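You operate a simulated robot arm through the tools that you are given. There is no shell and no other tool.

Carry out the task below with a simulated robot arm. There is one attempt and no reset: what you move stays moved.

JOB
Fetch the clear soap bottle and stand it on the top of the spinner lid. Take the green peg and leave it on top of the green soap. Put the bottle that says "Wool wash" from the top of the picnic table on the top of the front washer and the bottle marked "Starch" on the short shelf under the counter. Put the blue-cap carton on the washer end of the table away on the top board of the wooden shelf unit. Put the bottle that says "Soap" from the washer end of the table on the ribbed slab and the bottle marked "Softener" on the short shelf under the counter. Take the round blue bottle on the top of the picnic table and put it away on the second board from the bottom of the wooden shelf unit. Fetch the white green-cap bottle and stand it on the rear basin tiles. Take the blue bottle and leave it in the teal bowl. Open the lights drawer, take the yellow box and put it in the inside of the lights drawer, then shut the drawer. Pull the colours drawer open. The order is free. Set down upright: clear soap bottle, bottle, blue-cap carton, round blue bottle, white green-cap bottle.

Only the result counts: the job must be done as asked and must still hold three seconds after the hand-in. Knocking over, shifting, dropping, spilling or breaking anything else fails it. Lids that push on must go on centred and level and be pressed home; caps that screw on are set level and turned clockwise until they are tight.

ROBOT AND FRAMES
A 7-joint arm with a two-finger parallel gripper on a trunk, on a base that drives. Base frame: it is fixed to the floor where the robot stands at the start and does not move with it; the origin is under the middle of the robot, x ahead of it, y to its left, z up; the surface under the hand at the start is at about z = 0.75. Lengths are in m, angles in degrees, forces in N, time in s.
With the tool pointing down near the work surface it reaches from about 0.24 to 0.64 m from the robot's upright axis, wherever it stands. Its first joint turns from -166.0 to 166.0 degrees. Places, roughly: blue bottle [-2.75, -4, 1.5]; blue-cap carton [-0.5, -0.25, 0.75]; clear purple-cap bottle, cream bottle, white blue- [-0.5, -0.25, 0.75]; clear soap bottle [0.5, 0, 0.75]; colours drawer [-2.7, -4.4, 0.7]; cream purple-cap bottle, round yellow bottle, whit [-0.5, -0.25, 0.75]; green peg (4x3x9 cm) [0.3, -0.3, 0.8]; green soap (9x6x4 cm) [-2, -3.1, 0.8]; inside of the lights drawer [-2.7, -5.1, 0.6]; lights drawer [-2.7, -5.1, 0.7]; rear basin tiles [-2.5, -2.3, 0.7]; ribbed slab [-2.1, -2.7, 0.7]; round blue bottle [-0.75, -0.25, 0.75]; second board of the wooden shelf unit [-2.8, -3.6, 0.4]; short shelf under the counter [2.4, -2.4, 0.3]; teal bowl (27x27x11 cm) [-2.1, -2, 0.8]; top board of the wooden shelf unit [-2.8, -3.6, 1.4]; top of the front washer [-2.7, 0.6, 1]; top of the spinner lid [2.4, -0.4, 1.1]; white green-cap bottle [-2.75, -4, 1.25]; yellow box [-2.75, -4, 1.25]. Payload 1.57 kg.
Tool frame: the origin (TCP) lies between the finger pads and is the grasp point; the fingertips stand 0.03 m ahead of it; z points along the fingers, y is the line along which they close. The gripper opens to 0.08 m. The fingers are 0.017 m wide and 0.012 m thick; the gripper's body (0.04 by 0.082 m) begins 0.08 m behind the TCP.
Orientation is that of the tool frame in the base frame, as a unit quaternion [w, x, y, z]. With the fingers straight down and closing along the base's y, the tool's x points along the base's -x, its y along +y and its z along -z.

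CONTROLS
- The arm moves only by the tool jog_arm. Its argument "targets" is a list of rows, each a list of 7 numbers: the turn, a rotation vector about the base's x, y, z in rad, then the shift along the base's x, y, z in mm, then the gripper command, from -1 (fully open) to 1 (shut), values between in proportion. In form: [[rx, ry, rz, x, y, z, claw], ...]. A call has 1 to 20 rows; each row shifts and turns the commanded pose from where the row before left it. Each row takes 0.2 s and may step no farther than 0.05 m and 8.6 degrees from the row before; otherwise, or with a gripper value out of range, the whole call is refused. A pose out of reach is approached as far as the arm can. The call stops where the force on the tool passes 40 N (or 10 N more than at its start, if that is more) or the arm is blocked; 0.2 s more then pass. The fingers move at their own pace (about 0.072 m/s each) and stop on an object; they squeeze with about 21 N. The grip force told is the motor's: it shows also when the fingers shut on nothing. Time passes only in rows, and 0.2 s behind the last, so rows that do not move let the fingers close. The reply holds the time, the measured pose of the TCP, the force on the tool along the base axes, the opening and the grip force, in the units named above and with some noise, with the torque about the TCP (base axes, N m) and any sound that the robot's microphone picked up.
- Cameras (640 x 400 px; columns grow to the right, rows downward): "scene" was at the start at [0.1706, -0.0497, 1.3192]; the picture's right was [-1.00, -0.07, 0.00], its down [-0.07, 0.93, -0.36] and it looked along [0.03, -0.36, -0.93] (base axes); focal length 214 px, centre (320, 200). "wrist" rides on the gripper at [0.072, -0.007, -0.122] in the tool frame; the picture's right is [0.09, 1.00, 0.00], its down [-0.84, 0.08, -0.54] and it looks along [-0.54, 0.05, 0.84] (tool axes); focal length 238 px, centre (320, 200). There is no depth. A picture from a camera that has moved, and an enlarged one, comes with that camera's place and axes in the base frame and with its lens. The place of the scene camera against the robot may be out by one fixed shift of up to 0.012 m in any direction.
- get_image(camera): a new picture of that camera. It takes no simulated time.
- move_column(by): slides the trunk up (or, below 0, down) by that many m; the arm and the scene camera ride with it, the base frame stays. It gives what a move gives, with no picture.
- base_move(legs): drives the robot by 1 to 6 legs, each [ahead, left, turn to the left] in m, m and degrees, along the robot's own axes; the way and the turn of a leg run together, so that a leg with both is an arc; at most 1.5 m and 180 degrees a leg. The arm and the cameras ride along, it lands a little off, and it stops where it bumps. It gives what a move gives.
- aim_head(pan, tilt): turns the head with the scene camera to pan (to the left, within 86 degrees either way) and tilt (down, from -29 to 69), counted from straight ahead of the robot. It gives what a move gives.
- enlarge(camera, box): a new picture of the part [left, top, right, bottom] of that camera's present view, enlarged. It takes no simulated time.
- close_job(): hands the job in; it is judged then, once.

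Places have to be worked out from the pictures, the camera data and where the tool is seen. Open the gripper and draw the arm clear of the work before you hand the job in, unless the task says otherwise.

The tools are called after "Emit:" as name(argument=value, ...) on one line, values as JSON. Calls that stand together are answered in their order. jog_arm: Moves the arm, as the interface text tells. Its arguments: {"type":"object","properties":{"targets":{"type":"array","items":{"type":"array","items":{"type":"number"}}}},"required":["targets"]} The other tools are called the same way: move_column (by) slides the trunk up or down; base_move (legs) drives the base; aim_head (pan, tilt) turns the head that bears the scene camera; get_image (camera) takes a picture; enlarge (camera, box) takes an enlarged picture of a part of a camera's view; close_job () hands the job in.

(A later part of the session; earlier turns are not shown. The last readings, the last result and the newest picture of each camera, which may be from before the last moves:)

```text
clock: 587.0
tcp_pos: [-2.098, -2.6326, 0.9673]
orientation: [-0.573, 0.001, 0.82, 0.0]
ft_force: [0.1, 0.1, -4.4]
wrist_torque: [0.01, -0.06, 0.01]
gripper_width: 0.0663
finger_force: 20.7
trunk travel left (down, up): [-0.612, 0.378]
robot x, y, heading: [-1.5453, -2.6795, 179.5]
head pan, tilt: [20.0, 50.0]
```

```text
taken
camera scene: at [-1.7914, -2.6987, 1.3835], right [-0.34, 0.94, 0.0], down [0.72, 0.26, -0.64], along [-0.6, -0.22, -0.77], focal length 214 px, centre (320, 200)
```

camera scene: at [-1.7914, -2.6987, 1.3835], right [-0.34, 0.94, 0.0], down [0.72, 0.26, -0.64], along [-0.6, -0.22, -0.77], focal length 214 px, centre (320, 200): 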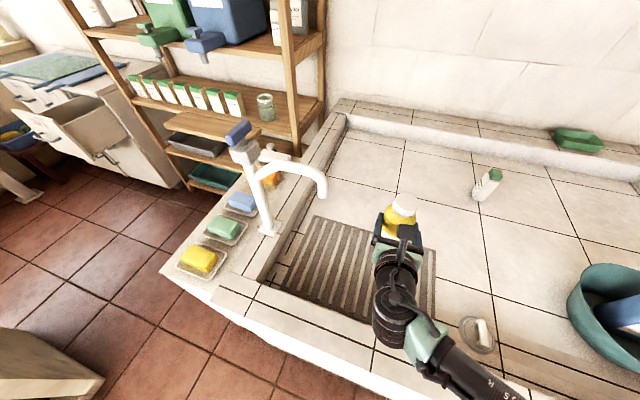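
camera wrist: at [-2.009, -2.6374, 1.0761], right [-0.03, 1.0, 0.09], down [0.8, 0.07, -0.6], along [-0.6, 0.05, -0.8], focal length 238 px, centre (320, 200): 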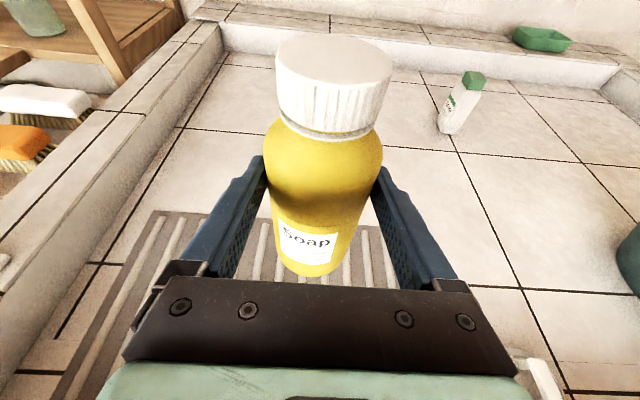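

Emit:
jog_arm(targets=[[0, 0, 0, 0, 0, -40, 1], [0, 0, 0, 0, 0, -25, 1], [0, 0, 0, 0, 0, -10, 1], [0, 0, 0, 0, 0, -6, 1], [0, 0, 0, 0, 0, 0, 1]])

```text
clock: 588.2
tcp_pos: [-2.0964, -2.631, 0.8833]
orientation: [-0.572, 0.002, 0.82, 0.001]
ft_force: [-0.6, 0.6, -3.9]
wrist_torque: [0.03, -0.06, 0.0]
gripper_width: 0.0663
finger_force: 21.2
trunk travel left (down, up): [-0.612, 0.378]
robot x, y, heading: [-1.542, -2.6768, 180.0]
head pan, tilt: [20.0, 50.0]
```

Emit:
jog_arm(targets=[[0, 0, 0, 0, 0, -6, 1], [0, 0, 0, 0, 0, -6, 1], [0, 0, 0, 0, 0, 0, 1]])

Emit:
jog_arm(targets=[[0, 0, 0, 0, 0, -5, 1], [0, 0, 0, 0, 0, 0, 1]])

```text
clock: 589.0
tcp_pos: [-2.0953, -2.6319, 0.8723]
orientation: [-0.572, 0.001, 0.82, 0.0]
ft_force: [0.4, 1.3, -4.3]
wrist_torque: [-0.03, -0.07, -0.04]
gripper_width: 0.0665
finger_force: 21.1
trunk travel left (down, up): [-0.612, 0.378]
robot x, y, heading: [-1.5397, -2.6799, 179.8]
head pan, tilt: [20.0, 50.0]
```

```text
clock: 589.6
tcp_pos: [-2.0961, -2.6313, 0.8667]
orientation: [-0.573, 0.001, 0.82, 0.0]
ft_force: [-0.1, 0.3, -4.5]
wrist_torque: [0.0, -0.02, -0.01]
gripper_width: 0.0661
finger_force: 20.8
trunk travel left (down, up): [-0.612, 0.378]
robot x, y, heading: [-1.5431, -2.6791, 179.6]
head pan, tilt: [20.0, 50.0]
```

Emit:
jog_arm(targets=[[0, 0, 0, 0, 0, -4, 1], [0, 0, 0, 0, 0, -4, 1], [0, 0, 0, 0, 0, 0, 1]])

Emit:
get_image(camera="scene")

```text
clock: 590.4
tcp_pos: [-2.0953, -2.6331, 0.8598]
orientation: [-0.572, 0.001, 0.82, 0.0]
ft_force: [-0.8, -0.6, -4.3]
wrist_torque: [-0.02, -0.09, 0.01]
gripper_width: 0.0661
finger_force: 20.8
trunk travel left (down, up): [-0.612, 0.378]
robot x, y, heading: [-1.5428, -2.6752, 179.6]
head pan, tilt: [20.0, 50.0]
```

```text
taken
camera scene: at [-1.7914, -2.6987, 1.3834], right [-0.34, 0.94, 0.0], down [0.72, 0.26, -0.64], along [-0.6, -0.22, -0.77], focal length 214 px, centre (320, 200)
```

scene: 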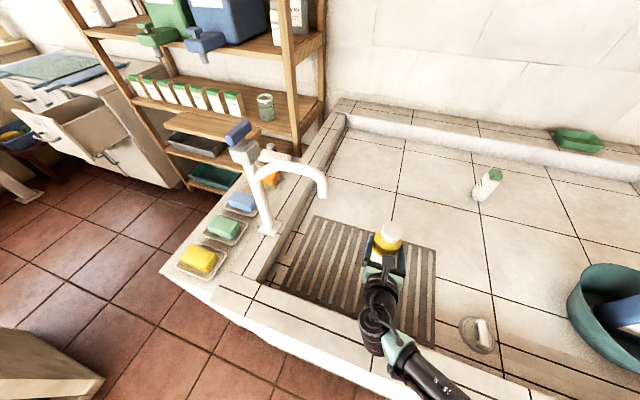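

Emit:
jog_arm(targets=[[0, 0, 0, 0, 0, -4, 1], [0, 0, 0, 0, 0, -4, 1], [0, 0, 0, 0, 0, 0, 1]])

Emit:
jog_arm(targets=[[0, 0, 0, 0, 0, -3, 1], [0, 0, 0, 0, 0, -3, 1], [0, 0, 0, 0, 0, 0, 1]])

```text
clock: 591.2
tcp_pos: [-2.0958, -2.6325, 0.8525]
orientation: [-0.572, 0.001, 0.82, 0.0]
ft_force: [-1.1, -0.3, -4.5]
wrist_torque: [0.0, -0.05, 0.02]
gripper_width: 0.0662
finger_force: 20.7
trunk travel left (down, up): [-0.612, 0.378]
robot x, y, heading: [-1.5458, -2.6809, 179.9]
head pan, tilt: [20.0, 50.0]
```

```text
clock: 592.0
tcp_pos: [-2.0972, -2.6314, 0.849]
orientation: [-0.574, 0.002, 0.819, 0.001]
ft_force: [0.3, 0.3, 9.1]
wrist_torque: [-0.04, -0.11, 0.05]
gripper_width: 0.0658
finger_force: 21.2
trunk travel left (down, up): [-0.612, 0.378]
robot x, y, heading: [-1.5435, -2.6765, 179.8]
head pan, tilt: [20.0, 50.0]
```

Contact on the slab. I open and withdraw back and up along the tool axis.

Emit:
jog_arm(targets=[[0, 0, 0, 0, 0, 1, 0], [0, 0, 0, 0, 0, 0, -1], [0, 0, 0, 0, 0, 0, -1], [0, 0, 0, 0, 0, 0, -1]])

Emit:
base_move(legs=[[-0.12, 0, 0]])

Emit:
get_image(camera="wrist")

```text
clock: 593.0
tcp_pos: [-2.0959, -2.6316, 0.8481]
orientation: [-0.572, 0.002, 0.82, 0.001]
ft_force: [-0.9, -0.8, -0.3]
wrist_torque: [0.0, 0.01, -0.02]
gripper_width: 0.0801
finger_force: 0.0
trunk travel left (down, up): [-0.612, 0.378]
robot x, y, heading: [-1.5446, -2.6784, 179.6]
head pan, tilt: [20.0, 50.0]
```

```text
clock: 594.2
tcp_pos: [-1.9761, -2.6335, 0.8495]
orientation: [-0.573, 0.001, 0.819, 0.0]
ft_force: [0.3, -0.5, 0.6]
wrist_torque: [-0.03, 0.04, -0.01]
gripper_width: 0.0803
finger_force: 0.1
trunk travel left (down, up): [-0.612, 0.378]
robot x, y, heading: [-1.4262, -2.6779, 179.8]
head pan, tilt: [20.0, 50.0]
```

```text
taken
camera wrist: at [-1.8887, -2.6382, 0.9581], right [-0.03, 1.0, 0.09], down [0.8, 0.08, -0.6], along [-0.6, 0.05, -0.8], focal length 238 px, centre (320, 200)
```

wrist: 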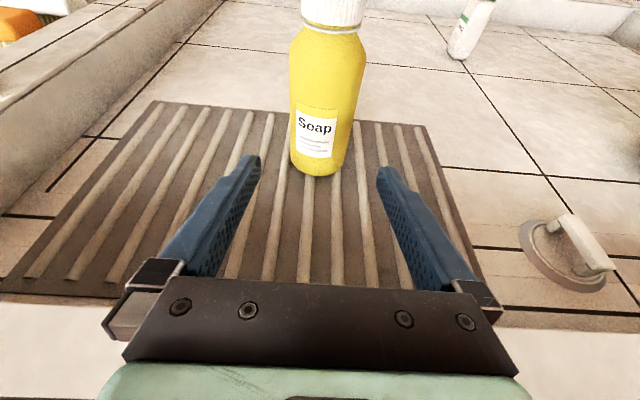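

The Soap bottle stands on the slab. Next is the "Wool wash" bottle: I raise and drive back to the table end.

Emit:
jog_arm(targets=[[0, 0, 0, 0, 0, 40, -1], [0, 0, 0, 0, 0, 40, -1], [0, 0, 0, 0, 0, 40, -1]])

Emit:
move_column(by=0.34)

Emit:
base_move(legs=[[0, -1.5, 0], [0, 0, 180], [0.22, 0.86, 0]])

```text
clock: 595.0
tcp_pos: [-1.977, -2.6328, 0.9693]
orientation: [-0.573, 0.001, 0.819, 0.0]
ft_force: [-0.4, -1.1, -0.5]
wrist_torque: [0.02, 0.03, 0.01]
gripper_width: 0.0799
finger_force: 0.0
trunk travel left (down, up): [-0.612, 0.378]
robot x, y, heading: [-1.4269, -2.6782, 179.8]
head pan, tilt: [20.0, 50.0]
```

```text
clock: 598.4
tcp_pos: [-1.9781, -2.6332, 1.309]
orientation: [-0.573, 0.002, 0.819, 0.001]
ft_force: [0.1, 0.1, -1.3]
wrist_torque: [0.04, -0.06, 0.0]
gripper_width: 0.0802
finger_force: 0.0
trunk travel left (down, up): [-0.952, 0.038]
robot x, y, heading: [-1.4252, -2.6812, 179.7]
head pan, tilt: [20.0, 50.0]
```

```text
clock: 617.4
tcp_pos: [-0.6285, -0.3909, 1.3076]
orientation: [0.001, 0.82, -0.002, 0.572]
ft_force: [0.0, -1.1, 0.2]
wrist_torque: [0.01, 0.01, 0.01]
gripper_width: 0.08
finger_force: 0.1
trunk travel left (down, up): [-0.952, 0.038]
robot x, y, heading: [-1.1834, -0.3426, -0.4]
head pan, tilt: [20.0, 50.0]
```

Emit:
jog_arm(targets=[[0, 0, 0.1225, -10, 45, 0, -1], [0, 0, 0.1225, -10, 45, 0, -1], [0, 0, 0.1225, -10, 45, 0, -1], [0, 0, 0.1225, -10, 45, 0, -1], [0, 0, 0, -8, 30, 0, -1], [0, 0, 0, 0, 0, 0, -1]])

Emit:
move_column(by=-0.28)

Emit:
get_image(camera="wrist")

Emit:
aim_head(pan=0, tilt=50)

Emit:
get_image(camera="scene")

```text
clock: 618.8
tcp_pos: [-0.677, -0.1789, 1.3112]
orientation: [-0.137, 0.796, 0.196, 0.556]
ft_force: [-0.5, 0.3, -0.5]
wrist_torque: [0.0, 0.0, 0.0]
gripper_width: 0.08
finger_force: 0.0
trunk travel left (down, up): [-0.952, 0.038]
robot x, y, heading: [-1.1783, -0.3366, -0.4]
head pan, tilt: [20.0, 50.0]
```

```text
clock: 621.6
tcp_pos: [-0.6767, -0.1785, 1.0306]
orientation: [-0.138, 0.796, 0.196, 0.556]
ft_force: [0.2, 0.9, 0.3]
wrist_torque: [0.0, 0.04, 0.03]
gripper_width: 0.0799
finger_force: 0.1
trunk travel left (down, up): [-0.672, 0.318]
robot x, y, heading: [-1.1814, -0.3433, -0.4]
head pan, tilt: [20.0, 50.0]
```

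```text
taken
camera wrist: at [-0.7616, -0.2141, 1.1408], right [0.49, -0.87, 0.09], down [-0.67, -0.44, -0.6], along [0.56, 0.24, -0.8], focal length 238 px, centre (320, 200)
```

wrist: 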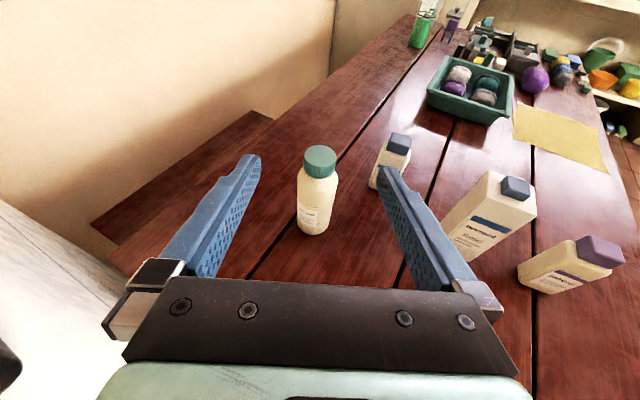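

```text
clock: 622.4
tcp_pos: [-0.677, -0.1784, 1.031]
orientation: [-0.138, 0.796, 0.196, 0.556]
ft_force: [0.6, -0.4, 0.2]
wrist_torque: [0.0, -0.01, 0.01]
gripper_width: 0.0797
finger_force: 0.0
trunk travel left (down, up): [-0.672, 0.318]
robot x, y, heading: [-1.1803, -0.3422, -0.5]
head pan, tilt: [0.0, 50.0]
```

```text
taken
camera scene: at [-0.9351, -0.3366, 1.4435], right [-0.01, -1.0, 0.0], down [-0.77, 0.0, -0.64], along [0.64, 0.0, -0.77], focal length 214 px, centre (320, 200)
```

scene: 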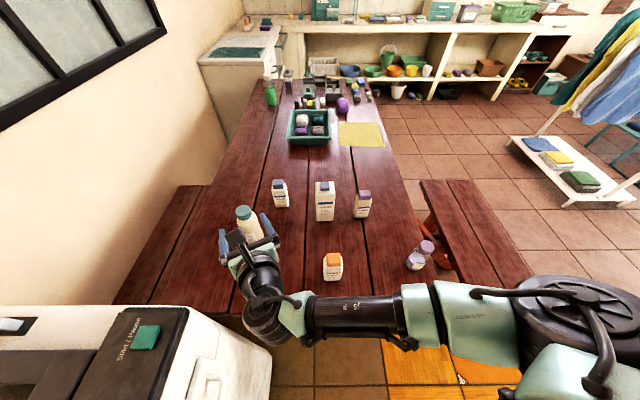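

Emit:
jog_arm(targets=[[0, 0, 0, 0, 0, -45, -1], [0, 0, 0, 0, 0, -45, -1], [0, 0, 0, 0, 0, -40, -1], [0, 0, 0, 35, 17.5, -15, -1], [0, 0, 0, 35, 17.5, -15, -1], [0, 0, 0, 30, 15, -8, -1], [0, 0, 0, 22, 11, -6, -1], [0, 0, 0, 0, 0, 0, -1]])

Emit:
get_image(camera="wrist")

```text
clock: 624.2
tcp_pos: [-0.5533, -0.1177, 0.8559]
orientation: [-0.139, 0.796, 0.197, 0.555]
ft_force: [-0.7, 0.4, -0.5]
wrist_torque: [-0.04, 0.01, 0.0]
gripper_width: 0.08
finger_force: 0.1
trunk travel left (down, up): [-0.672, 0.318]
robot x, y, heading: [-1.1785, -0.3449, -0.4]
head pan, tilt: [0.0, 50.0]
```

```text
taken
camera wrist: at [-0.6371, -0.1539, 0.9663], right [0.49, -0.87, 0.08], down [-0.67, -0.44, -0.6], along [0.56, 0.24, -0.8], focal length 238 px, centre (320, 200)
```

wrist: 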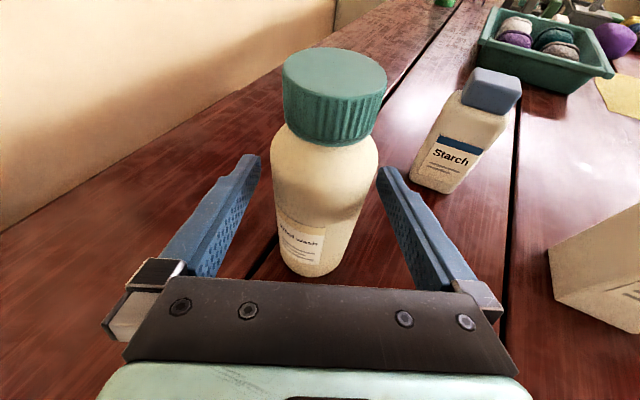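

Centred. I close and lift the Wool wash bottle.

Emit:
jog_arm(targets=[[0, 0, 0, 0, 0, 0, 0], [0, 0, 0, 0, 0, 0, 1], [0, 0, 0, 0, 0, 0, 1], [0, 0, 0, 0, 0, 0, 1], [0, 0, 0, 0, 0, 15, 1], [0, 0, 0, 0, 0, 40, 1], [0, 0, 0, 0, 0, 45, 1], [0, 0, 0, 0, 0, 45, 1], [0, 0, 0, 0, 0, 0, 1]])

Emit:
move_column(by=0.3)

```text
clock: 626.2
tcp_pos: [-0.5553, -0.1164, 1.0012]
orientation: [-0.137, 0.796, 0.196, 0.555]
ft_force: [0.1, -0.4, -3.9]
wrist_torque: [-0.03, 0.07, 0.0]
gripper_width: 0.0611
finger_force: 20.7
trunk travel left (down, up): [-0.672, 0.318]
robot x, y, heading: [-1.179, -0.3481, -0.2]
head pan, tilt: [0.0, 50.0]
```

```text
clock: 629.2
tcp_pos: [-0.5558, -0.1178, 1.3023]
orientation: [-0.137, 0.796, 0.196, 0.556]
ft_force: [-0.7, -0.3, -3.7]
wrist_torque: [-0.03, 0.05, -0.01]
gripper_width: 0.0607
finger_force: 21.1
trunk travel left (down, up): [-0.972, 0.018]
robot x, y, heading: [-1.1774, -0.3392, -0.6]
head pan, tilt: [0.0, 50.0]
```

Emit:
jog_arm(targets=[[0, 0, -0.1225, -20, -10, 0, 1], [0, 0, -0.1225, -20, -10, 0, 1], [0, 0, -0.1225, -20, -10, 0, 1], [0, 0, -0.1225, -20, -10, 0, 1], [0, 0, 0, -40, -20, 0, 1], [0, 0, 0, 0, -45, 0, 1], [0, 0, 0, 0, -45, 0, 1]])

Emit:
base_move(legs=[[-0.45, -0.2, 0], [0, 0, -180]])

Emit:
aim_head(pan=-35, tilt=25)

Emit:
get_image(camera="scene")

```text
clock: 630.8
tcp_pos: [-0.6801, -0.2684, 1.3007]
orientation: [0.001, 0.82, -0.003, 0.572]
ft_force: [-1.2, 0.6, -3.8]
wrist_torque: [0.01, 0.09, 0.07]
gripper_width: 0.0611
finger_force: 20.8
trunk travel left (down, up): [-0.972, 0.018]
robot x, y, heading: [-1.1794, -0.3392, -0.6]
head pan, tilt: [0.0, 50.0]
```

```text
clock: 641.0
tcp_pos: [-2.1084, -0.6125, 1.3007]
orientation: [-0.572, 0.0, 0.82, 0.0]
ft_force: [0.1, -0.4, -3.7]
wrist_torque: [0.01, -0.06, -0.02]
gripper_width: 0.0611
finger_force: 20.6
trunk travel left (down, up): [-0.972, 0.018]
robot x, y, heading: [-1.6098, -0.5372, -180.1]
head pan, tilt: [0.0, 50.0]
```

```text
clock: 642.0
tcp_pos: [-2.1075, -0.6115, 1.301]
orientation: [-0.572, 0.001, 0.82, 0.0]
ft_force: [0.5, -0.8, -4.5]
wrist_torque: [-0.04, -0.06, 0.0]
gripper_width: 0.0611
finger_force: 21.5
trunk travel left (down, up): [-0.972, 0.018]
robot x, y, heading: [-1.6085, -0.5327, -179.9]
head pan, tilt: [-35.0, 25.0]
```

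```text
taken
camera scene: at [-1.8578, -0.475, 1.7809], right [0.57, 0.82, 0.0], down [0.35, -0.24, -0.91], along [-0.74, 0.52, -0.42], focal length 214 px, centre (320, 200)
```

scene: 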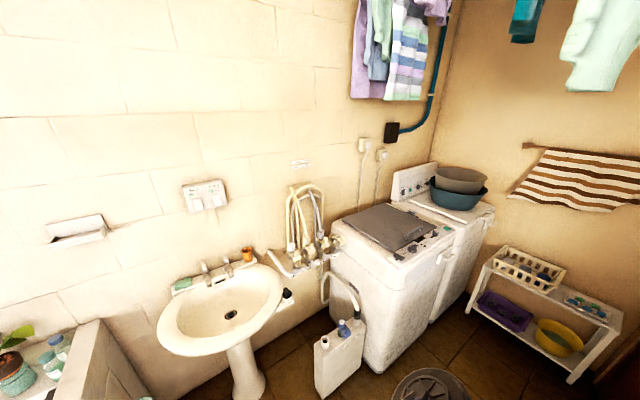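

Emit:
enlarge(camera="scene", box=[300, 150, 500, 300])

Emit:
enlarge(camera="scene", box=[260, 200, 480, 400])

```text
2.67 times, centred on (400, 225) of scene
camera zoom: at [-1.8578, -0.475, 1.7809], right [0.57, 0.82, 0.0], down [0.35, -0.24, -0.91], along [-0.74, 0.52, -0.42], focal length 572 px, centre (107, 133)
```

zoom: 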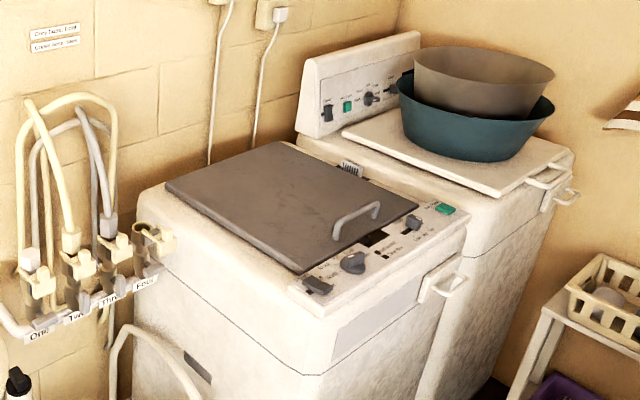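

```text
2.00 times, centred on (370, 300) of scene
camera zoom: at [-1.8578, -0.475, 1.7809], right [0.57, 0.82, 0.0], down [0.35, -0.24, -0.91], along [-0.74, 0.52, -0.42], focal length 429 px, centre (220, 0)
```

zoom: 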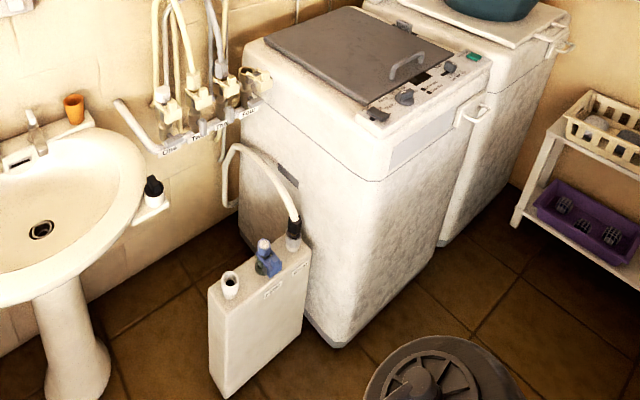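

The front washer's grey lid spans about x -2.86…-2.42, y 0.42…0.88 at z ≈ 1.0, with its handle near the front. I drive in front of it, squarely.

Emit:
base_move(legs=[[0.3, -0.2, 0], [0.06, -0.85, 0]])

Emit:
aim_head(pan=0, tilt=40)

Emit:
get_image(camera="scene")

Emit:
get_image(camera="wrist")

```text
clock: 648.4
tcp_pos: [-2.4586, 0.4474, 1.2996]
orientation: [-0.572, 0.009, 0.82, 0.006]
ft_force: [0.1, -0.6, -4.7]
wrist_torque: [-0.02, -0.1, 0.0]
gripper_width: 0.0608
finger_force: 21.1
trunk travel left (down, up): [-0.972, 0.018]
robot x, y, heading: [-1.9594, 0.515, 178.5]
head pan, tilt: [-35.0, 25.0]
```

```text
clock: 649.4
tcp_pos: [-2.459, 0.447, 1.2999]
orientation: [-0.572, 0.009, 0.82, 0.006]
ft_force: [0.2, 0.4, -4.2]
wrist_torque: [-0.03, -0.1, 0.01]
gripper_width: 0.0608
finger_force: 21.1
trunk travel left (down, up): [-0.972, 0.018]
robot x, y, heading: [-1.9609, 0.5136, 178.7]
head pan, tilt: [0.0, 40.0]
```

```text
taken
camera scene: at [-2.2164, 0.5264, 1.7576], right [0.02, 1.0, 0.0], down [0.64, -0.01, -0.77], along [-0.77, 0.02, -0.64], focal length 214 px, centre (320, 200)
```

scene: 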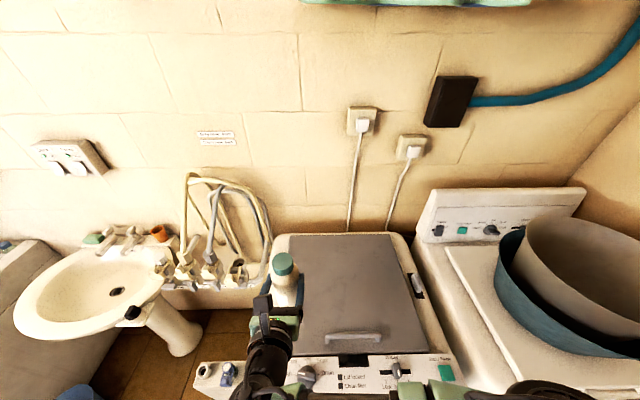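

```text
taken
camera wrist: at [-2.3718, 0.4396, 1.4099], right [-0.01, 1.0, 0.09], down [0.8, 0.06, -0.6], along [-0.6, 0.06, -0.8], focal length 238 px, centre (320, 200)
```

wrist: 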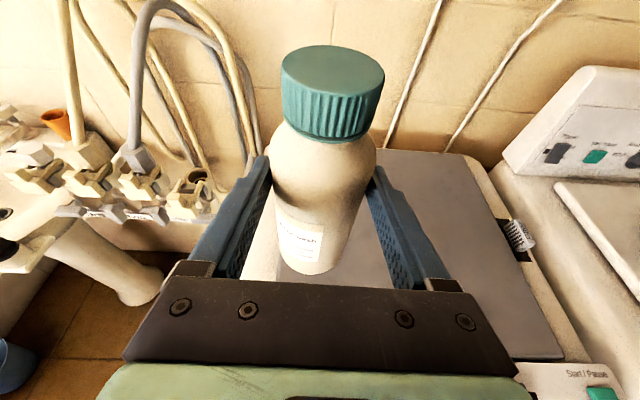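

Emit:
jog_arm(targets=[[0, 0, 0, -30, 38, 0, 1], [0, 0, 0, -30, 38, 0, 1], [0, 0, 0, -40, 28, 0, 1], [0, 0, 0, -40, 28, 0, 1], [0, 0, 0, -20, 20, -30, 1], [0, 0, 0, 0, 0, -45, 1], [0, 0, 0, 0, 0, -45, 1], [0, 0, 0, 0, 0, 0, 1]])

Emit:
get_image(camera="wrist")

Emit:
get_image(camera="scene")

```text
clock: 651.2
tcp_pos: [-2.6213, 0.5998, 1.1786]
orientation: [-0.572, 0.009, 0.82, 0.005]
ft_force: [-0.2, 0.7, -4.6]
wrist_torque: [-0.03, -0.08, 0.02]
gripper_width: 0.0608
finger_force: 21.0
trunk travel left (down, up): [-0.972, 0.018]
robot x, y, heading: [-1.9555, 0.5137, 178.7]
head pan, tilt: [0.0, 40.0]
```

```text
taken
camera wrist: at [-2.5331, 0.5917, 1.2879], right [-0.01, 1.0, 0.09], down [0.8, 0.06, -0.6], along [-0.6, 0.06, -0.8], focal length 238 px, centre (320, 200)
```

wrist: 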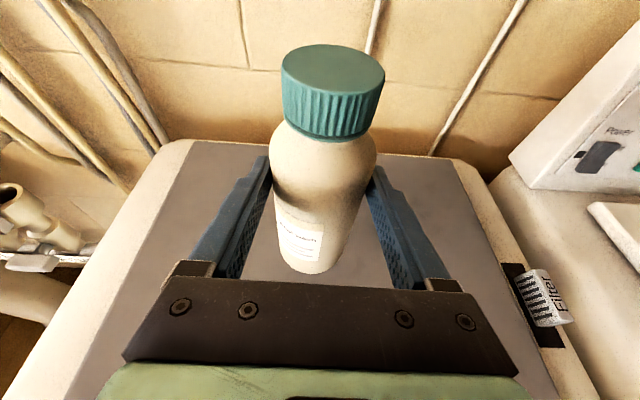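

```text
taken
camera scene: at [-2.2164, 0.5268, 1.7576], right [0.02, 1.0, 0.0], down [0.64, -0.01, -0.77], along [-0.77, 0.02, -0.64], focal length 214 px, centre (320, 200)
```

scene: 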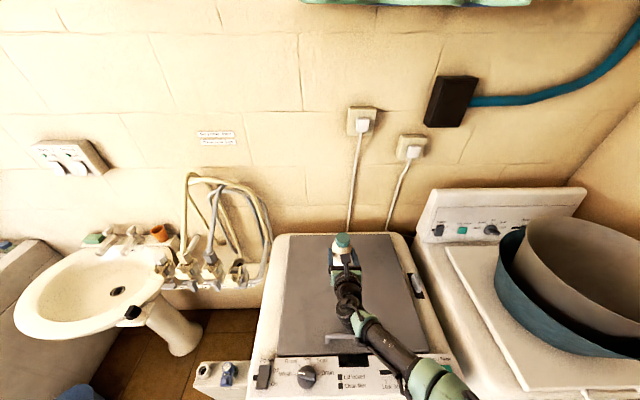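

Emit:
jog_arm(targets=[[0, 0, 0, 0, 0, -30, 1], [0, 0, 0, 0, 0, -15, 1], [0, 0, 0, 0, 0, -8, 1], [0, 0, 0, 0, 0, -6, 1], [0, 0, 0, 0, 0, 0, 1]])

Emit:
jog_arm(targets=[[0, 0, 0, 0, 0, -5, 1], [0, 0, 0, 0, 0, -4, 1], [0, 0, 0, 0, 0, 0, 1]])

```text
clock: 652.4
tcp_pos: [-2.6185, 0.5993, 1.1209]
orientation: [-0.573, 0.01, 0.82, 0.006]
ft_force: [-0.1, -0.4, -3.4]
wrist_torque: [0.0, -0.01, 0.0]
gripper_width: 0.0607
finger_force: 21.4
trunk travel left (down, up): [-0.972, 0.018]
robot x, y, heading: [-1.9596, 0.5157, 178.6]
head pan, tilt: [0.0, 40.0]
```

```text
clock: 653.2
tcp_pos: [-2.6191, 0.5994, 1.1135]
orientation: [-0.575, 0.009, 0.818, 0.007]
ft_force: [-3.0, 0.0, 15.3]
wrist_torque: [0.01, 0.38, 0.0]
gripper_width: 0.061
finger_force: 21.2
trunk travel left (down, up): [-0.972, 0.018]
robot x, y, heading: [-1.9554, 0.513, 178.9]
head pan, tilt: [0.0, 40.0]
```

Contact. I ease, release and withdraw along the tool axis.

Emit:
jog_arm(targets=[[0, 0, 0, 0, 0, 2, 1], [0, 0, 0, 0, 0, 0, 0], [0, 0, 0, 0, 0, 0, -1], [0, 0, 0, 0, 0, 0, -1], [0, 0, 0, 0, 0, 0, -1]])

Emit:
jog_arm(targets=[[0, 0, 0, 25, 0, 9, -1], [0, 0, 0, 35, 0, 13, -1], [0, 0, 0, 35, 0, 13, -1], [0, 0, 0, 20, 0, 30, -1], [0, 0, 0, 0, 0, 45, -1]])

Emit:
get_image(camera="wrist")

Emit:
get_image(camera="scene")

```text
clock: 654.4
tcp_pos: [-2.6191, 0.5992, 1.1147]
orientation: [-0.572, 0.009, 0.82, 0.006]
ft_force: [-0.4, 0.6, 0.3]
wrist_torque: [0.03, -0.01, 0.03]
gripper_width: 0.0801
finger_force: 0.0
trunk travel left (down, up): [-0.972, 0.018]
robot x, y, heading: [-1.9609, 0.5128, 178.8]
head pan, tilt: [0.0, 40.0]
```

```text
clock: 655.6
tcp_pos: [-2.5073, 0.5998, 1.2235]
orientation: [-0.572, 0.008, 0.82, 0.005]
ft_force: [0.1, -0.4, 0.8]
wrist_torque: [0.02, 0.02, 0.01]
gripper_width: 0.08
finger_force: 0.1
trunk travel left (down, up): [-0.972, 0.018]
robot x, y, heading: [-1.9553, 0.5142, 178.9]
head pan, tilt: [0.0, 40.0]
```

```text
taken
camera wrist: at [-2.4183, 0.5913, 1.333], right [-0.01, 1.0, 0.09], down [0.8, 0.06, -0.6], along [-0.6, 0.06, -0.8], focal length 238 px, centre (320, 200)
```

wrist: 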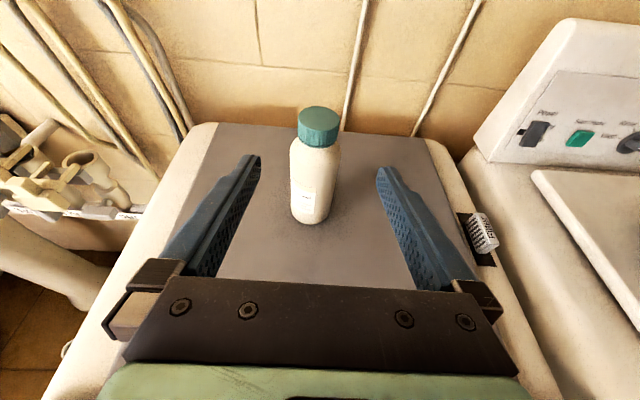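

```text
taken
camera scene: at [-2.2164, 0.5268, 1.7576], right [0.02, 1.0, 0.0], down [0.64, -0.01, -0.77], along [-0.77, 0.02, -0.64], focal length 214 px, centre (320, 200)
```

scene: 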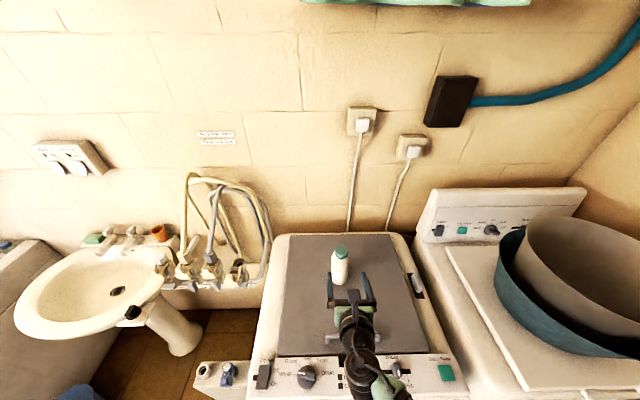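

The Wool wash bottle stands on the front washer's lid. Next is the green peg: I drive along the lane between bench and table to face it from the -y side.

Emit:
jog_arm(targets=[[0, 0, 0, 30, -20, 30, -1], [0, 0, 0, 0, -20, 30, -1], [0, 0, 0, 0, -20, 20, -1]])

Emit:
base_move(legs=[[0, 0.95, 1], [-0.6, 0.5, 0], [0, 0, -90]])

Emit:
base_move(legs=[[0, -0.9, 0], [0, -0.75, 0]])

Emit:
aim_head(pan=0, tilt=45)

Emit:
get_image(camera="scene")

```text
clock: 656.4
tcp_pos: [-2.4772, 0.5367, 1.303]
orientation: [-0.572, 0.01, 0.82, 0.007]
ft_force: [-0.9, 0.5, 0.5]
wrist_torque: [0.02, -0.02, 0.02]
gripper_width: 0.0799
finger_force: 0.0
trunk travel left (down, up): [-0.972, 0.018]
robot x, y, heading: [-1.9543, 0.5157, 178.8]
head pan, tilt: [0.0, 40.0]
```

```text
clock: 669.0
tcp_pos: [-1.3594, -0.4178, 1.3024]
orientation: [-0.399, 0.589, 0.571, 0.41]
ft_force: [0.3, 0.8, -1.2]
wrist_torque: [0.01, 0.01, 0.0]
gripper_width: 0.08
finger_force: 0.0
trunk travel left (down, up): [-0.972, 0.018]
robot x, y, heading: [-1.3859, -0.94, 88.4]
head pan, tilt: [0.0, 40.0]
```

```text
clock: 675.1
tcp_pos: [-0.359, -0.452, 1.3038]
orientation: [-0.396, 0.592, 0.567, 0.414]
ft_force: [0.6, 0.4, 0.0]
wrist_torque: [-0.01, -0.03, 0.0]
gripper_width: 0.0801
finger_force: 0.0
trunk travel left (down, up): [-0.972, 0.018]
robot x, y, heading: [-0.3942, -0.9722, 87.7]
head pan, tilt: [0.0, 40.0]
stopped in leg 2: the robot was blocked; the commanded pose is now the measured one
```

```text
clock: 675.8
tcp_pos: [-0.3578, -0.453, 1.3036]
orientation: [-0.397, 0.592, 0.568, 0.412]
ft_force: [0.1, 0.3, 0.0]
wrist_torque: [-0.01, -0.03, -0.02]
gripper_width: 0.08
finger_force: 0.0
trunk travel left (down, up): [-0.972, 0.018]
robot x, y, heading: [-0.3931, -0.9723, 87.8]
head pan, tilt: [0.0, 45.0]
```

```text
taken
camera scene: at [-0.385, -0.7155, 1.7505], right [1.0, -0.04, 0.0], down [-0.03, -0.71, -0.71], along [0.03, 0.71, -0.71], focal length 214 px, centre (320, 200)
```

scene: 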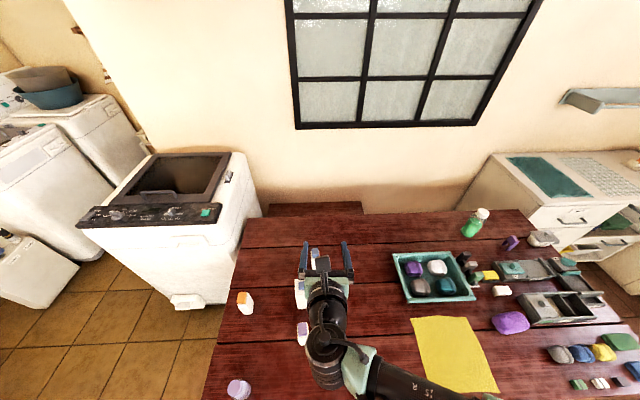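

The lane drifted and the bench stopped me at x ≈ -0.39, which is right in front of the Softener bottle. So I fetch that one now. I level the tool and position above it.

Emit:
jog_arm(targets=[[0.116, 0, 0, -27, -15, 0, -1], [0.116, 0, 0, -27, -15, 0, -1], [0.116, 0, 0, -27, -14, 0, -1], [0, 0, 0, 0, 0, 0, -1]])

Emit:
move_column(by=-0.25)

Emit:
get_image(camera="wrist")

Emit:
get_image(camera="scene")

```text
clock: 676.8
tcp_pos: [-0.4359, -0.4975, 1.3033]
orientation: [-0.493, 0.514, 0.487, 0.506]
ft_force: [0.1, 0.4, -0.1]
wrist_torque: [0.0, 0.03, 0.02]
gripper_width: 0.0801
finger_force: 0.0
trunk travel left (down, up): [-0.972, 0.018]
robot x, y, heading: [-0.3908, -0.9722, 87.4]
head pan, tilt: [0.0, 45.0]
```

```text
clock: 679.4
tcp_pos: [-0.4374, -0.4964, 1.0543]
orientation: [-0.492, 0.514, 0.487, 0.506]
ft_force: [-0.3, -0.4, -0.1]
wrist_torque: [-0.01, 0.02, -0.01]
gripper_width: 0.0799
finger_force: 0.0
trunk travel left (down, up): [-0.722, 0.268]
robot x, y, heading: [-0.3916, -0.9725, 87.6]
head pan, tilt: [0.0, 45.0]
```

```text
taken
camera wrist: at [-0.4486, -0.618, 1.127], right [1.0, -0.04, 0.08], down [0.04, -0.55, -0.84], along [0.08, 0.84, -0.54], focal length 238 px, centre (320, 200)
```

wrist: 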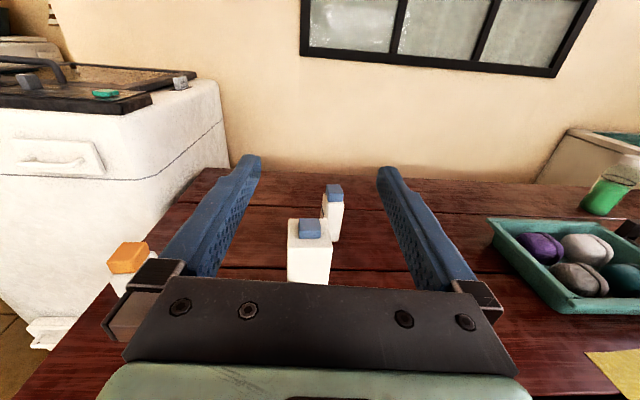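

```text
taken
camera scene: at [-0.3845, -0.7152, 1.5005], right [1.0, -0.04, 0.0], down [-0.03, -0.71, -0.71], along [0.03, 0.71, -0.71], focal length 214 px, centre (320, 200)
```

scene: 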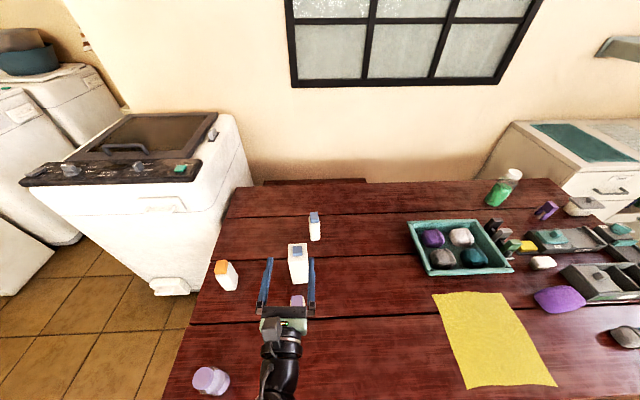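

Emit:
enlarge(camera="scene", box=[230, 230, 370, 350])

```text
3.33 times, centred on (300, 290) of scene
camera zoom: at [-0.3845, -0.7152, 1.5005], right [1.0, -0.04, 0.0], down [-0.03, -0.71, -0.71], along [0.03, 0.71, -0.71], focal length 715 px, centre (387, -100)
```

zoom: 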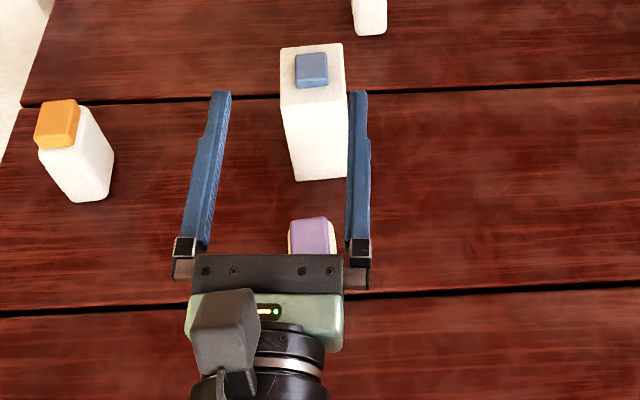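

Emit:
jog_arm(targets=[[0, 0, 0, -1, 6, -40, -1], [0, 0, 0, 0, 0, -45, -1], [0, 0, 0, 0, 0, -45, -1], [0, 0, 0, 0, 0, -40, -1], [0, 0, 0, 0, 0, -30, -1], [0, 0, 0, 0, 0, -28, -1], [0, 0, 0, 0, 0, 0, -1]])

Emit:
get_image(camera="wrist")

Emit:
enlarge(camera="scene", box=[230, 230, 370, 350])

```text
clock: 681.0
tcp_pos: [-0.4357, -0.4938, 0.8285]
orientation: [-0.493, 0.515, 0.486, 0.505]
ft_force: [0.1, 0.4, -0.4]
wrist_torque: [0.01, 0.0, 0.02]
gripper_width: 0.08
finger_force: 0.1
trunk travel left (down, up): [-0.722, 0.268]
robot x, y, heading: [-0.391, -0.9698, 87.6]
head pan, tilt: [0.0, 45.0]
```

```text
taken
camera wrist: at [-0.4477, -0.6134, 0.9009], right [1.0, -0.04, 0.08], down [0.04, -0.55, -0.84], along [0.07, 0.84, -0.54], focal length 238 px, centre (320, 200)
```

wrist: 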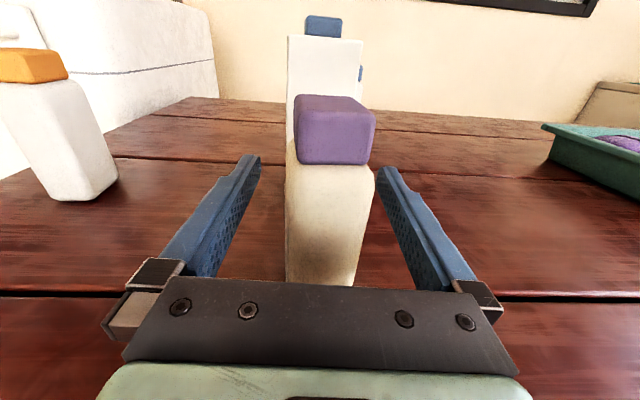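

```text
3.33 times, centred on (300, 290) of scene
camera zoom: at [-0.3842, -0.7152, 1.5004], right [1.0, -0.04, 0.0], down [-0.03, -0.71, -0.71], along [0.03, 0.71, -0.71], focal length 715 px, centre (387, -100)
```

zoom: 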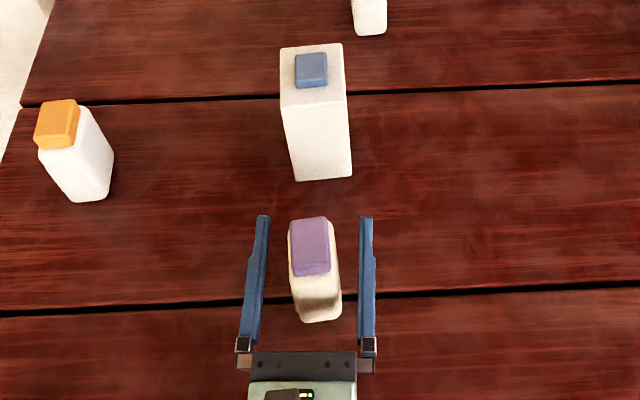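

Emit:
jog_arm(targets=[[0, 0, 0, 0, 0, 0, 0], [0, 0, 0, 0, 0, 0, 1], [0, 0, 0, 0, 0, 0, 1], [0, 0, 0, 0, 0, 0, 1], [0, 0, 0, 0, 0, 0, 1], [0, 0, 0, 0, 0, 20, 1], [0, 0, 0, 0, 0, 40, 1], [0, 0, 0, 0, 0, 45, 1], [0, 0, 0, 0, 0, 45, 1], [0, 0, 0, 0, 0, 45, 1], [0, 0, 0, 0, 0, 0, 1]])

Emit:
get_image(camera="wrist")

```text
clock: 683.4
tcp_pos: [-0.4345, -0.4924, 1.0203]
orientation: [-0.492, 0.515, 0.487, 0.506]
ft_force: [0.2, 0.7, -2.3]
wrist_torque: [0.06, -0.03, -0.03]
gripper_width: 0.0398
finger_force: 21.0
trunk travel left (down, up): [-0.722, 0.268]
robot x, y, heading: [-0.3938, -0.9746, 87.7]
head pan, tilt: [0.0, 45.0]
```

```text
taken
camera wrist: at [-0.447, -0.6137, 1.0927], right [1.0, -0.04, 0.08], down [0.04, -0.55, -0.84], along [0.08, 0.84, -0.54], focal length 238 px, centre (320, 200)
```

wrist: 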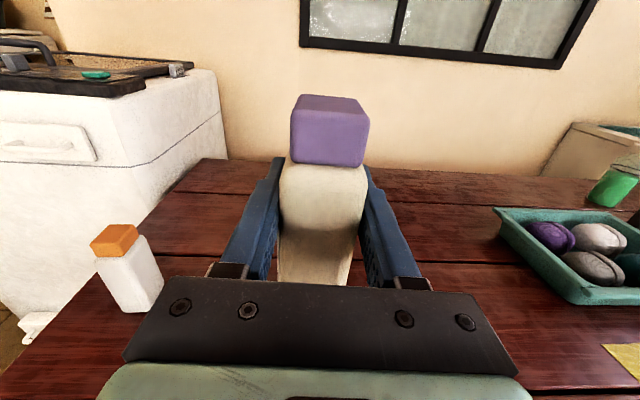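

The Softener is in hand. I raise and drive round the table's other end toward the short shelf under the counter.

Emit:
move_column(by=0.26)

Emit:
base_move(legs=[[0.04, 0, 2.3], [0, -0.9, 0], [0, -0.6, 0], [0, 0, -90]])

Emit:
aim_head(pan=-30, tilt=30)

Emit:
get_image(camera="scene")

```text
clock: 686.0
tcp_pos: [-0.4347, -0.4928, 1.2795]
orientation: [-0.493, 0.515, 0.487, 0.505]
ft_force: [-0.5, 0.0, -1.3]
wrist_torque: [0.03, 0.02, 0.01]
gripper_width: 0.0398
finger_force: 21.2
trunk travel left (down, up): [-0.982, 0.008]
robot x, y, heading: [-0.3947, -0.9734, 87.5]
head pan, tilt: [0.0, 45.0]
```

```text
clock: 688.3
tcp_pos: [-0.3058, -0.4548, 1.2777]
orientation: [-0.501, 0.507, 0.495, 0.497]
ft_force: [-0.2, 0.1, -1.9]
wrist_torque: [0.04, -0.02, 0.08]
gripper_width: 0.0397
finger_force: 20.6
trunk travel left (down, up): [-0.982, 0.008]
robot x, y, heading: [-0.2537, -0.9345, 89.3]
head pan, tilt: [0.0, 45.0]
stopped in leg 2: the robot was blocked; the commanded pose is now the measured one
```

```text
clock: 689.2
tcp_pos: [-0.3113, -0.4548, 1.2795]
orientation: [-0.501, 0.506, 0.496, 0.496]
ft_force: [-0.7, 0.5, -1.7]
wrist_torque: [0.02, 0.01, 0.01]
gripper_width: 0.0398
finger_force: 21.6
trunk travel left (down, up): [-0.982, 0.008]
robot x, y, heading: [-0.2532, -0.9339, 89.4]
head pan, tilt: [-30.0, 30.0]
```

```text
taken
camera scene: at [-0.2093, -0.6786, 1.783], right [0.86, -0.51, 0.0], down [-0.25, -0.43, -0.87], along [0.44, 0.75, -0.5], focal length 214 px, centre (320, 200)
```

scene: 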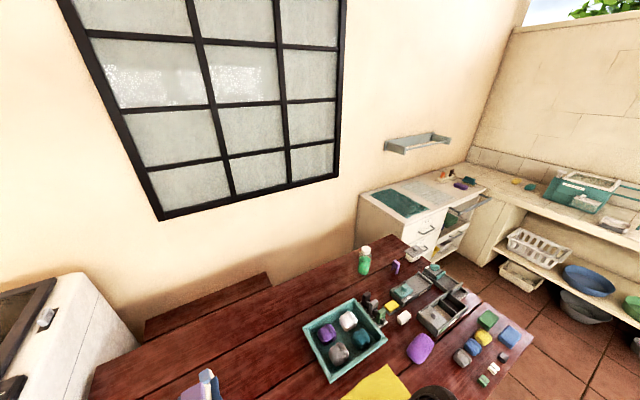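

The bench's support blocks this lane, so I go round the bench's other end and then east.

Emit:
base_move(legs=[[0.02, 0.62, 0.6], [-0.65, 0, 0], [0, -1.2, 0], [0, -0.6, 0], [0, 0, -90]])

Emit:
aim_head(pan=-20, tilt=20)

Emit:
get_image(camera="scene")

```text
clock: 708.2
tcp_pos: [1.35, -1.4891, 1.2795]
orientation: [-0.012, 0.709, 0.001, 0.705]
ft_force: [0.0, 0.5, -1.9]
wrist_torque: [-0.01, 0.0, -0.01]
gripper_width: 0.0399
finger_force: 21.3
trunk travel left (down, up): [-0.982, 0.008]
robot x, y, heading: [0.8741, -1.5607, 0.8]
head pan, tilt: [-30.0, 30.0]
```

```text
clock: 709.0
tcp_pos: [1.3502, -1.49, 1.2792]
orientation: [-0.011, 0.709, 0.002, 0.705]
ft_force: [-0.6, 0.1, -2.5]
wrist_torque: [0.03, -0.04, -0.02]
gripper_width: 0.0397
finger_force: 21.0
trunk travel left (down, up): [-0.982, 0.008]
robot x, y, heading: [0.8722, -1.5572, 0.9]
head pan, tilt: [-20.0, 20.0]
```

```text
taken
camera scene: at [1.1279, -1.5816, 1.799], right [-0.33, -0.94, 0.0], down [-0.32, 0.11, -0.94], along [0.89, -0.31, -0.34], focal length 214 px, centre (320, 200)
```

scene: 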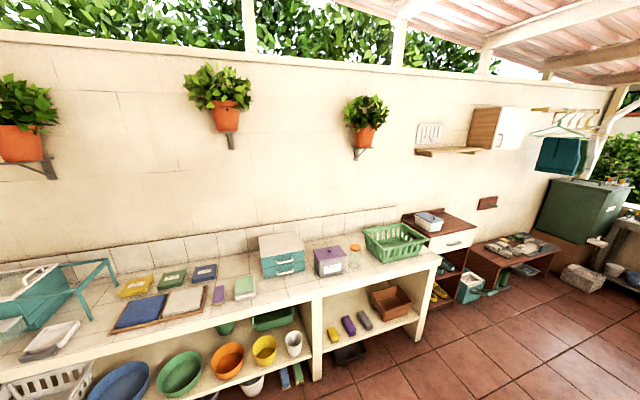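

The right-hand compartment with the small bars and brown box is the short shelf. I drive in front of it and lower the camera.

Emit:
base_move(legs=[[0.66, -0.1, -0.9], [0, -0.68, 0]])

Emit:
move_column(by=-0.4)

Emit:
move_column(by=-0.3)

Emit:
aim_head(pan=0, tilt=35)

Emit:
get_image(camera="scene")

Emit:
get_image(camera="wrist")

```text
clock: 715.9
tcp_pos: [1.9903, -2.265, 1.2793]
orientation: [-0.008, 0.709, -0.002, 0.705]
ft_force: [-0.6, -0.6, -1.2]
wrist_torque: [0.01, -0.04, 0.0]
gripper_width: 0.0398
finger_force: 21.3
trunk travel left (down, up): [-0.982, 0.008]
robot x, y, heading: [1.5142, -2.3325, -0.0]
head pan, tilt: [-20.0, 20.0]
```

```text
clock: 719.7
tcp_pos: [1.99, -2.2631, 0.8788]
orientation: [-0.008, 0.709, -0.002, 0.705]
ft_force: [1.1, -0.5, -2.3]
wrist_torque: [-0.02, -0.02, -0.02]
gripper_width: 0.0397
finger_force: 21.2
trunk travel left (down, up): [-0.582, 0.408]
robot x, y, heading: [1.5115, -2.3308, 0.5]
head pan, tilt: [-20.0, 20.0]
```

```text
clock: 722.7
tcp_pos: [1.9894, -2.2643, 0.5787]
orientation: [-0.009, 0.709, -0.002, 0.705]
ft_force: [-0.2, 0.9, -2.2]
wrist_torque: [0.0, -0.02, -0.01]
gripper_width: 0.0397
finger_force: 21.0
trunk travel left (down, up): [-0.282, 0.708]
robot x, y, heading: [1.5138, -2.3318, 0.2]
head pan, tilt: [-20.0, 20.0]
```

```text
clock: 723.6
tcp_pos: [1.9899, -2.2647, 0.5802]
orientation: [-0.008, 0.709, -0.004, 0.705]
ft_force: [-0.4, -0.7, -2.0]
wrist_torque: [0.01, -0.05, 0.01]
gripper_width: 0.0397
finger_force: 21.4
trunk travel left (down, up): [-0.282, 0.708]
robot x, y, heading: [1.5149, -2.3304, 0.3]
head pan, tilt: [0.0, 35.0]
```

```text
taken
camera scene: at [1.7678, -2.3226, 1.0753], right [0.0, -1.0, 0.0], down [-0.57, 0.0, -0.82], along [0.82, 0.0, -0.57], focal length 214 px, centre (320, 200)
```

scene: 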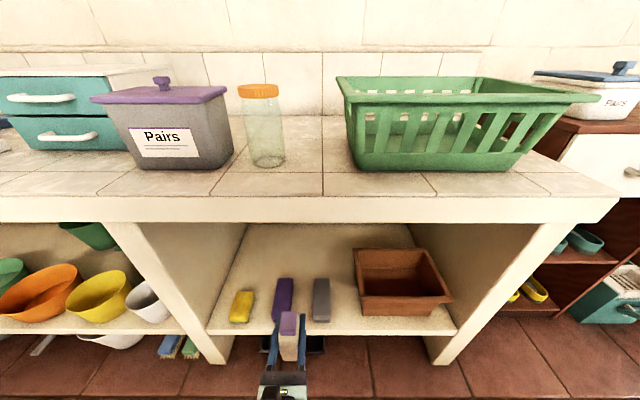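

```text
taken
camera wrist: at [1.8663, -2.259, 0.6521], right [0.01, -1.0, 0.08], down [-0.55, -0.07, -0.84], along [0.84, -0.04, -0.54], focal length 238 px, centre (320, 200)
```

wrist: 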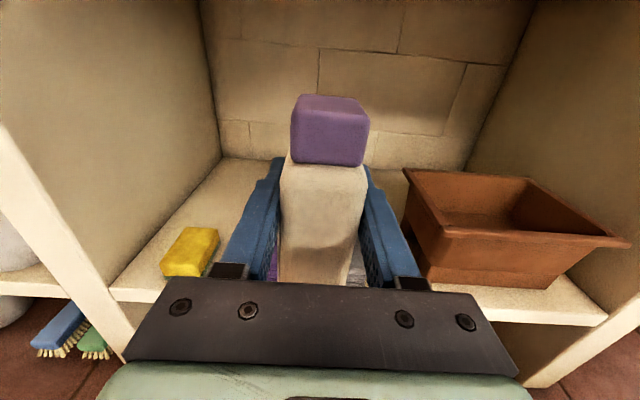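

The shelf comes out at z ≈ 0.25, front edge x ≈ 2.13, with bars near the front (tops about 0.30) and free room behind them. I line up for y ≈ -2.12, lower to clear the bars, and drive in.

Emit:
base_move(legs=[[0, 0.14, -0.3]])

Emit:
move_column(by=-0.15)

Emit:
base_move(legs=[[0.23, 0, 0]])

Emit:
get_image(camera="wrist")

Emit:
get_image(camera="scene")

```text
clock: 724.9
tcp_pos: [1.9886, -2.1259, 0.5789]
orientation: [-0.006, 0.709, -0.004, 0.705]
ft_force: [0.1, -0.3, -2.2]
wrist_torque: [0.04, 0.0, 0.01]
gripper_width: 0.0401
finger_force: 21.0
trunk travel left (down, up): [-0.282, 0.708]
robot x, y, heading: [1.5121, -2.1916, 0.0]
head pan, tilt: [0.0, 35.0]
```

```text
clock: 726.6
tcp_pos: [1.9886, -2.1243, 0.4297]
orientation: [-0.007, 0.709, -0.003, 0.705]
ft_force: [-0.1, 0.2, -2.0]
wrist_torque: [0.01, -0.03, 0.02]
gripper_width: 0.04
finger_force: 21.1
trunk travel left (down, up): [-0.132, 0.858]
robot x, y, heading: [1.5126, -2.1927, 0.1]
head pan, tilt: [0.0, 35.0]
```

```text
clock: 728.4
tcp_pos: [2.2173, -2.1241, 0.4287]
orientation: [-0.006, 0.709, -0.003, 0.705]
ft_force: [0.1, 0.9, -2.1]
wrist_torque: [0.02, 0.0, 0.02]
gripper_width: 0.0399
finger_force: 21.7
trunk travel left (down, up): [-0.132, 0.858]
robot x, y, heading: [1.739, -2.1906, 0.2]
head pan, tilt: [0.0, 35.0]
```

```text
taken
camera wrist: at [2.0937, -2.1186, 0.5022], right [0.01, -1.0, 0.08], down [-0.55, -0.07, -0.84], along [0.84, -0.04, -0.54], focal length 238 px, centre (320, 200)
```

wrist: 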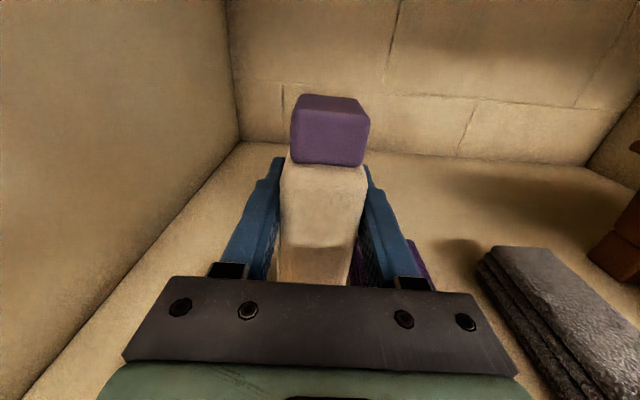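

```text
taken
camera scene: at [1.9951, -2.182, 0.9252], right [0.0, -1.0, 0.0], down [-0.57, 0.0, -0.82], along [0.82, 0.0, -0.57], focal length 214 px, centre (320, 200)
```

scene: 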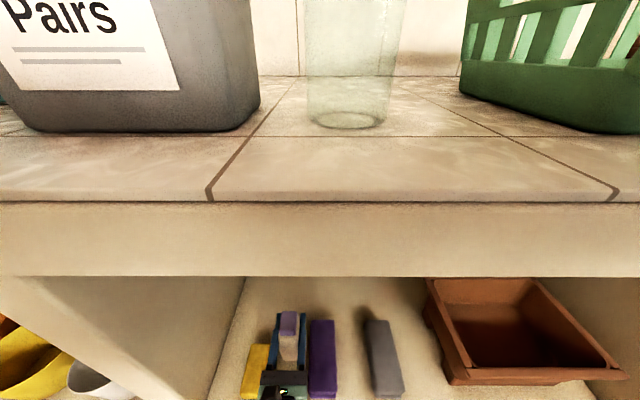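

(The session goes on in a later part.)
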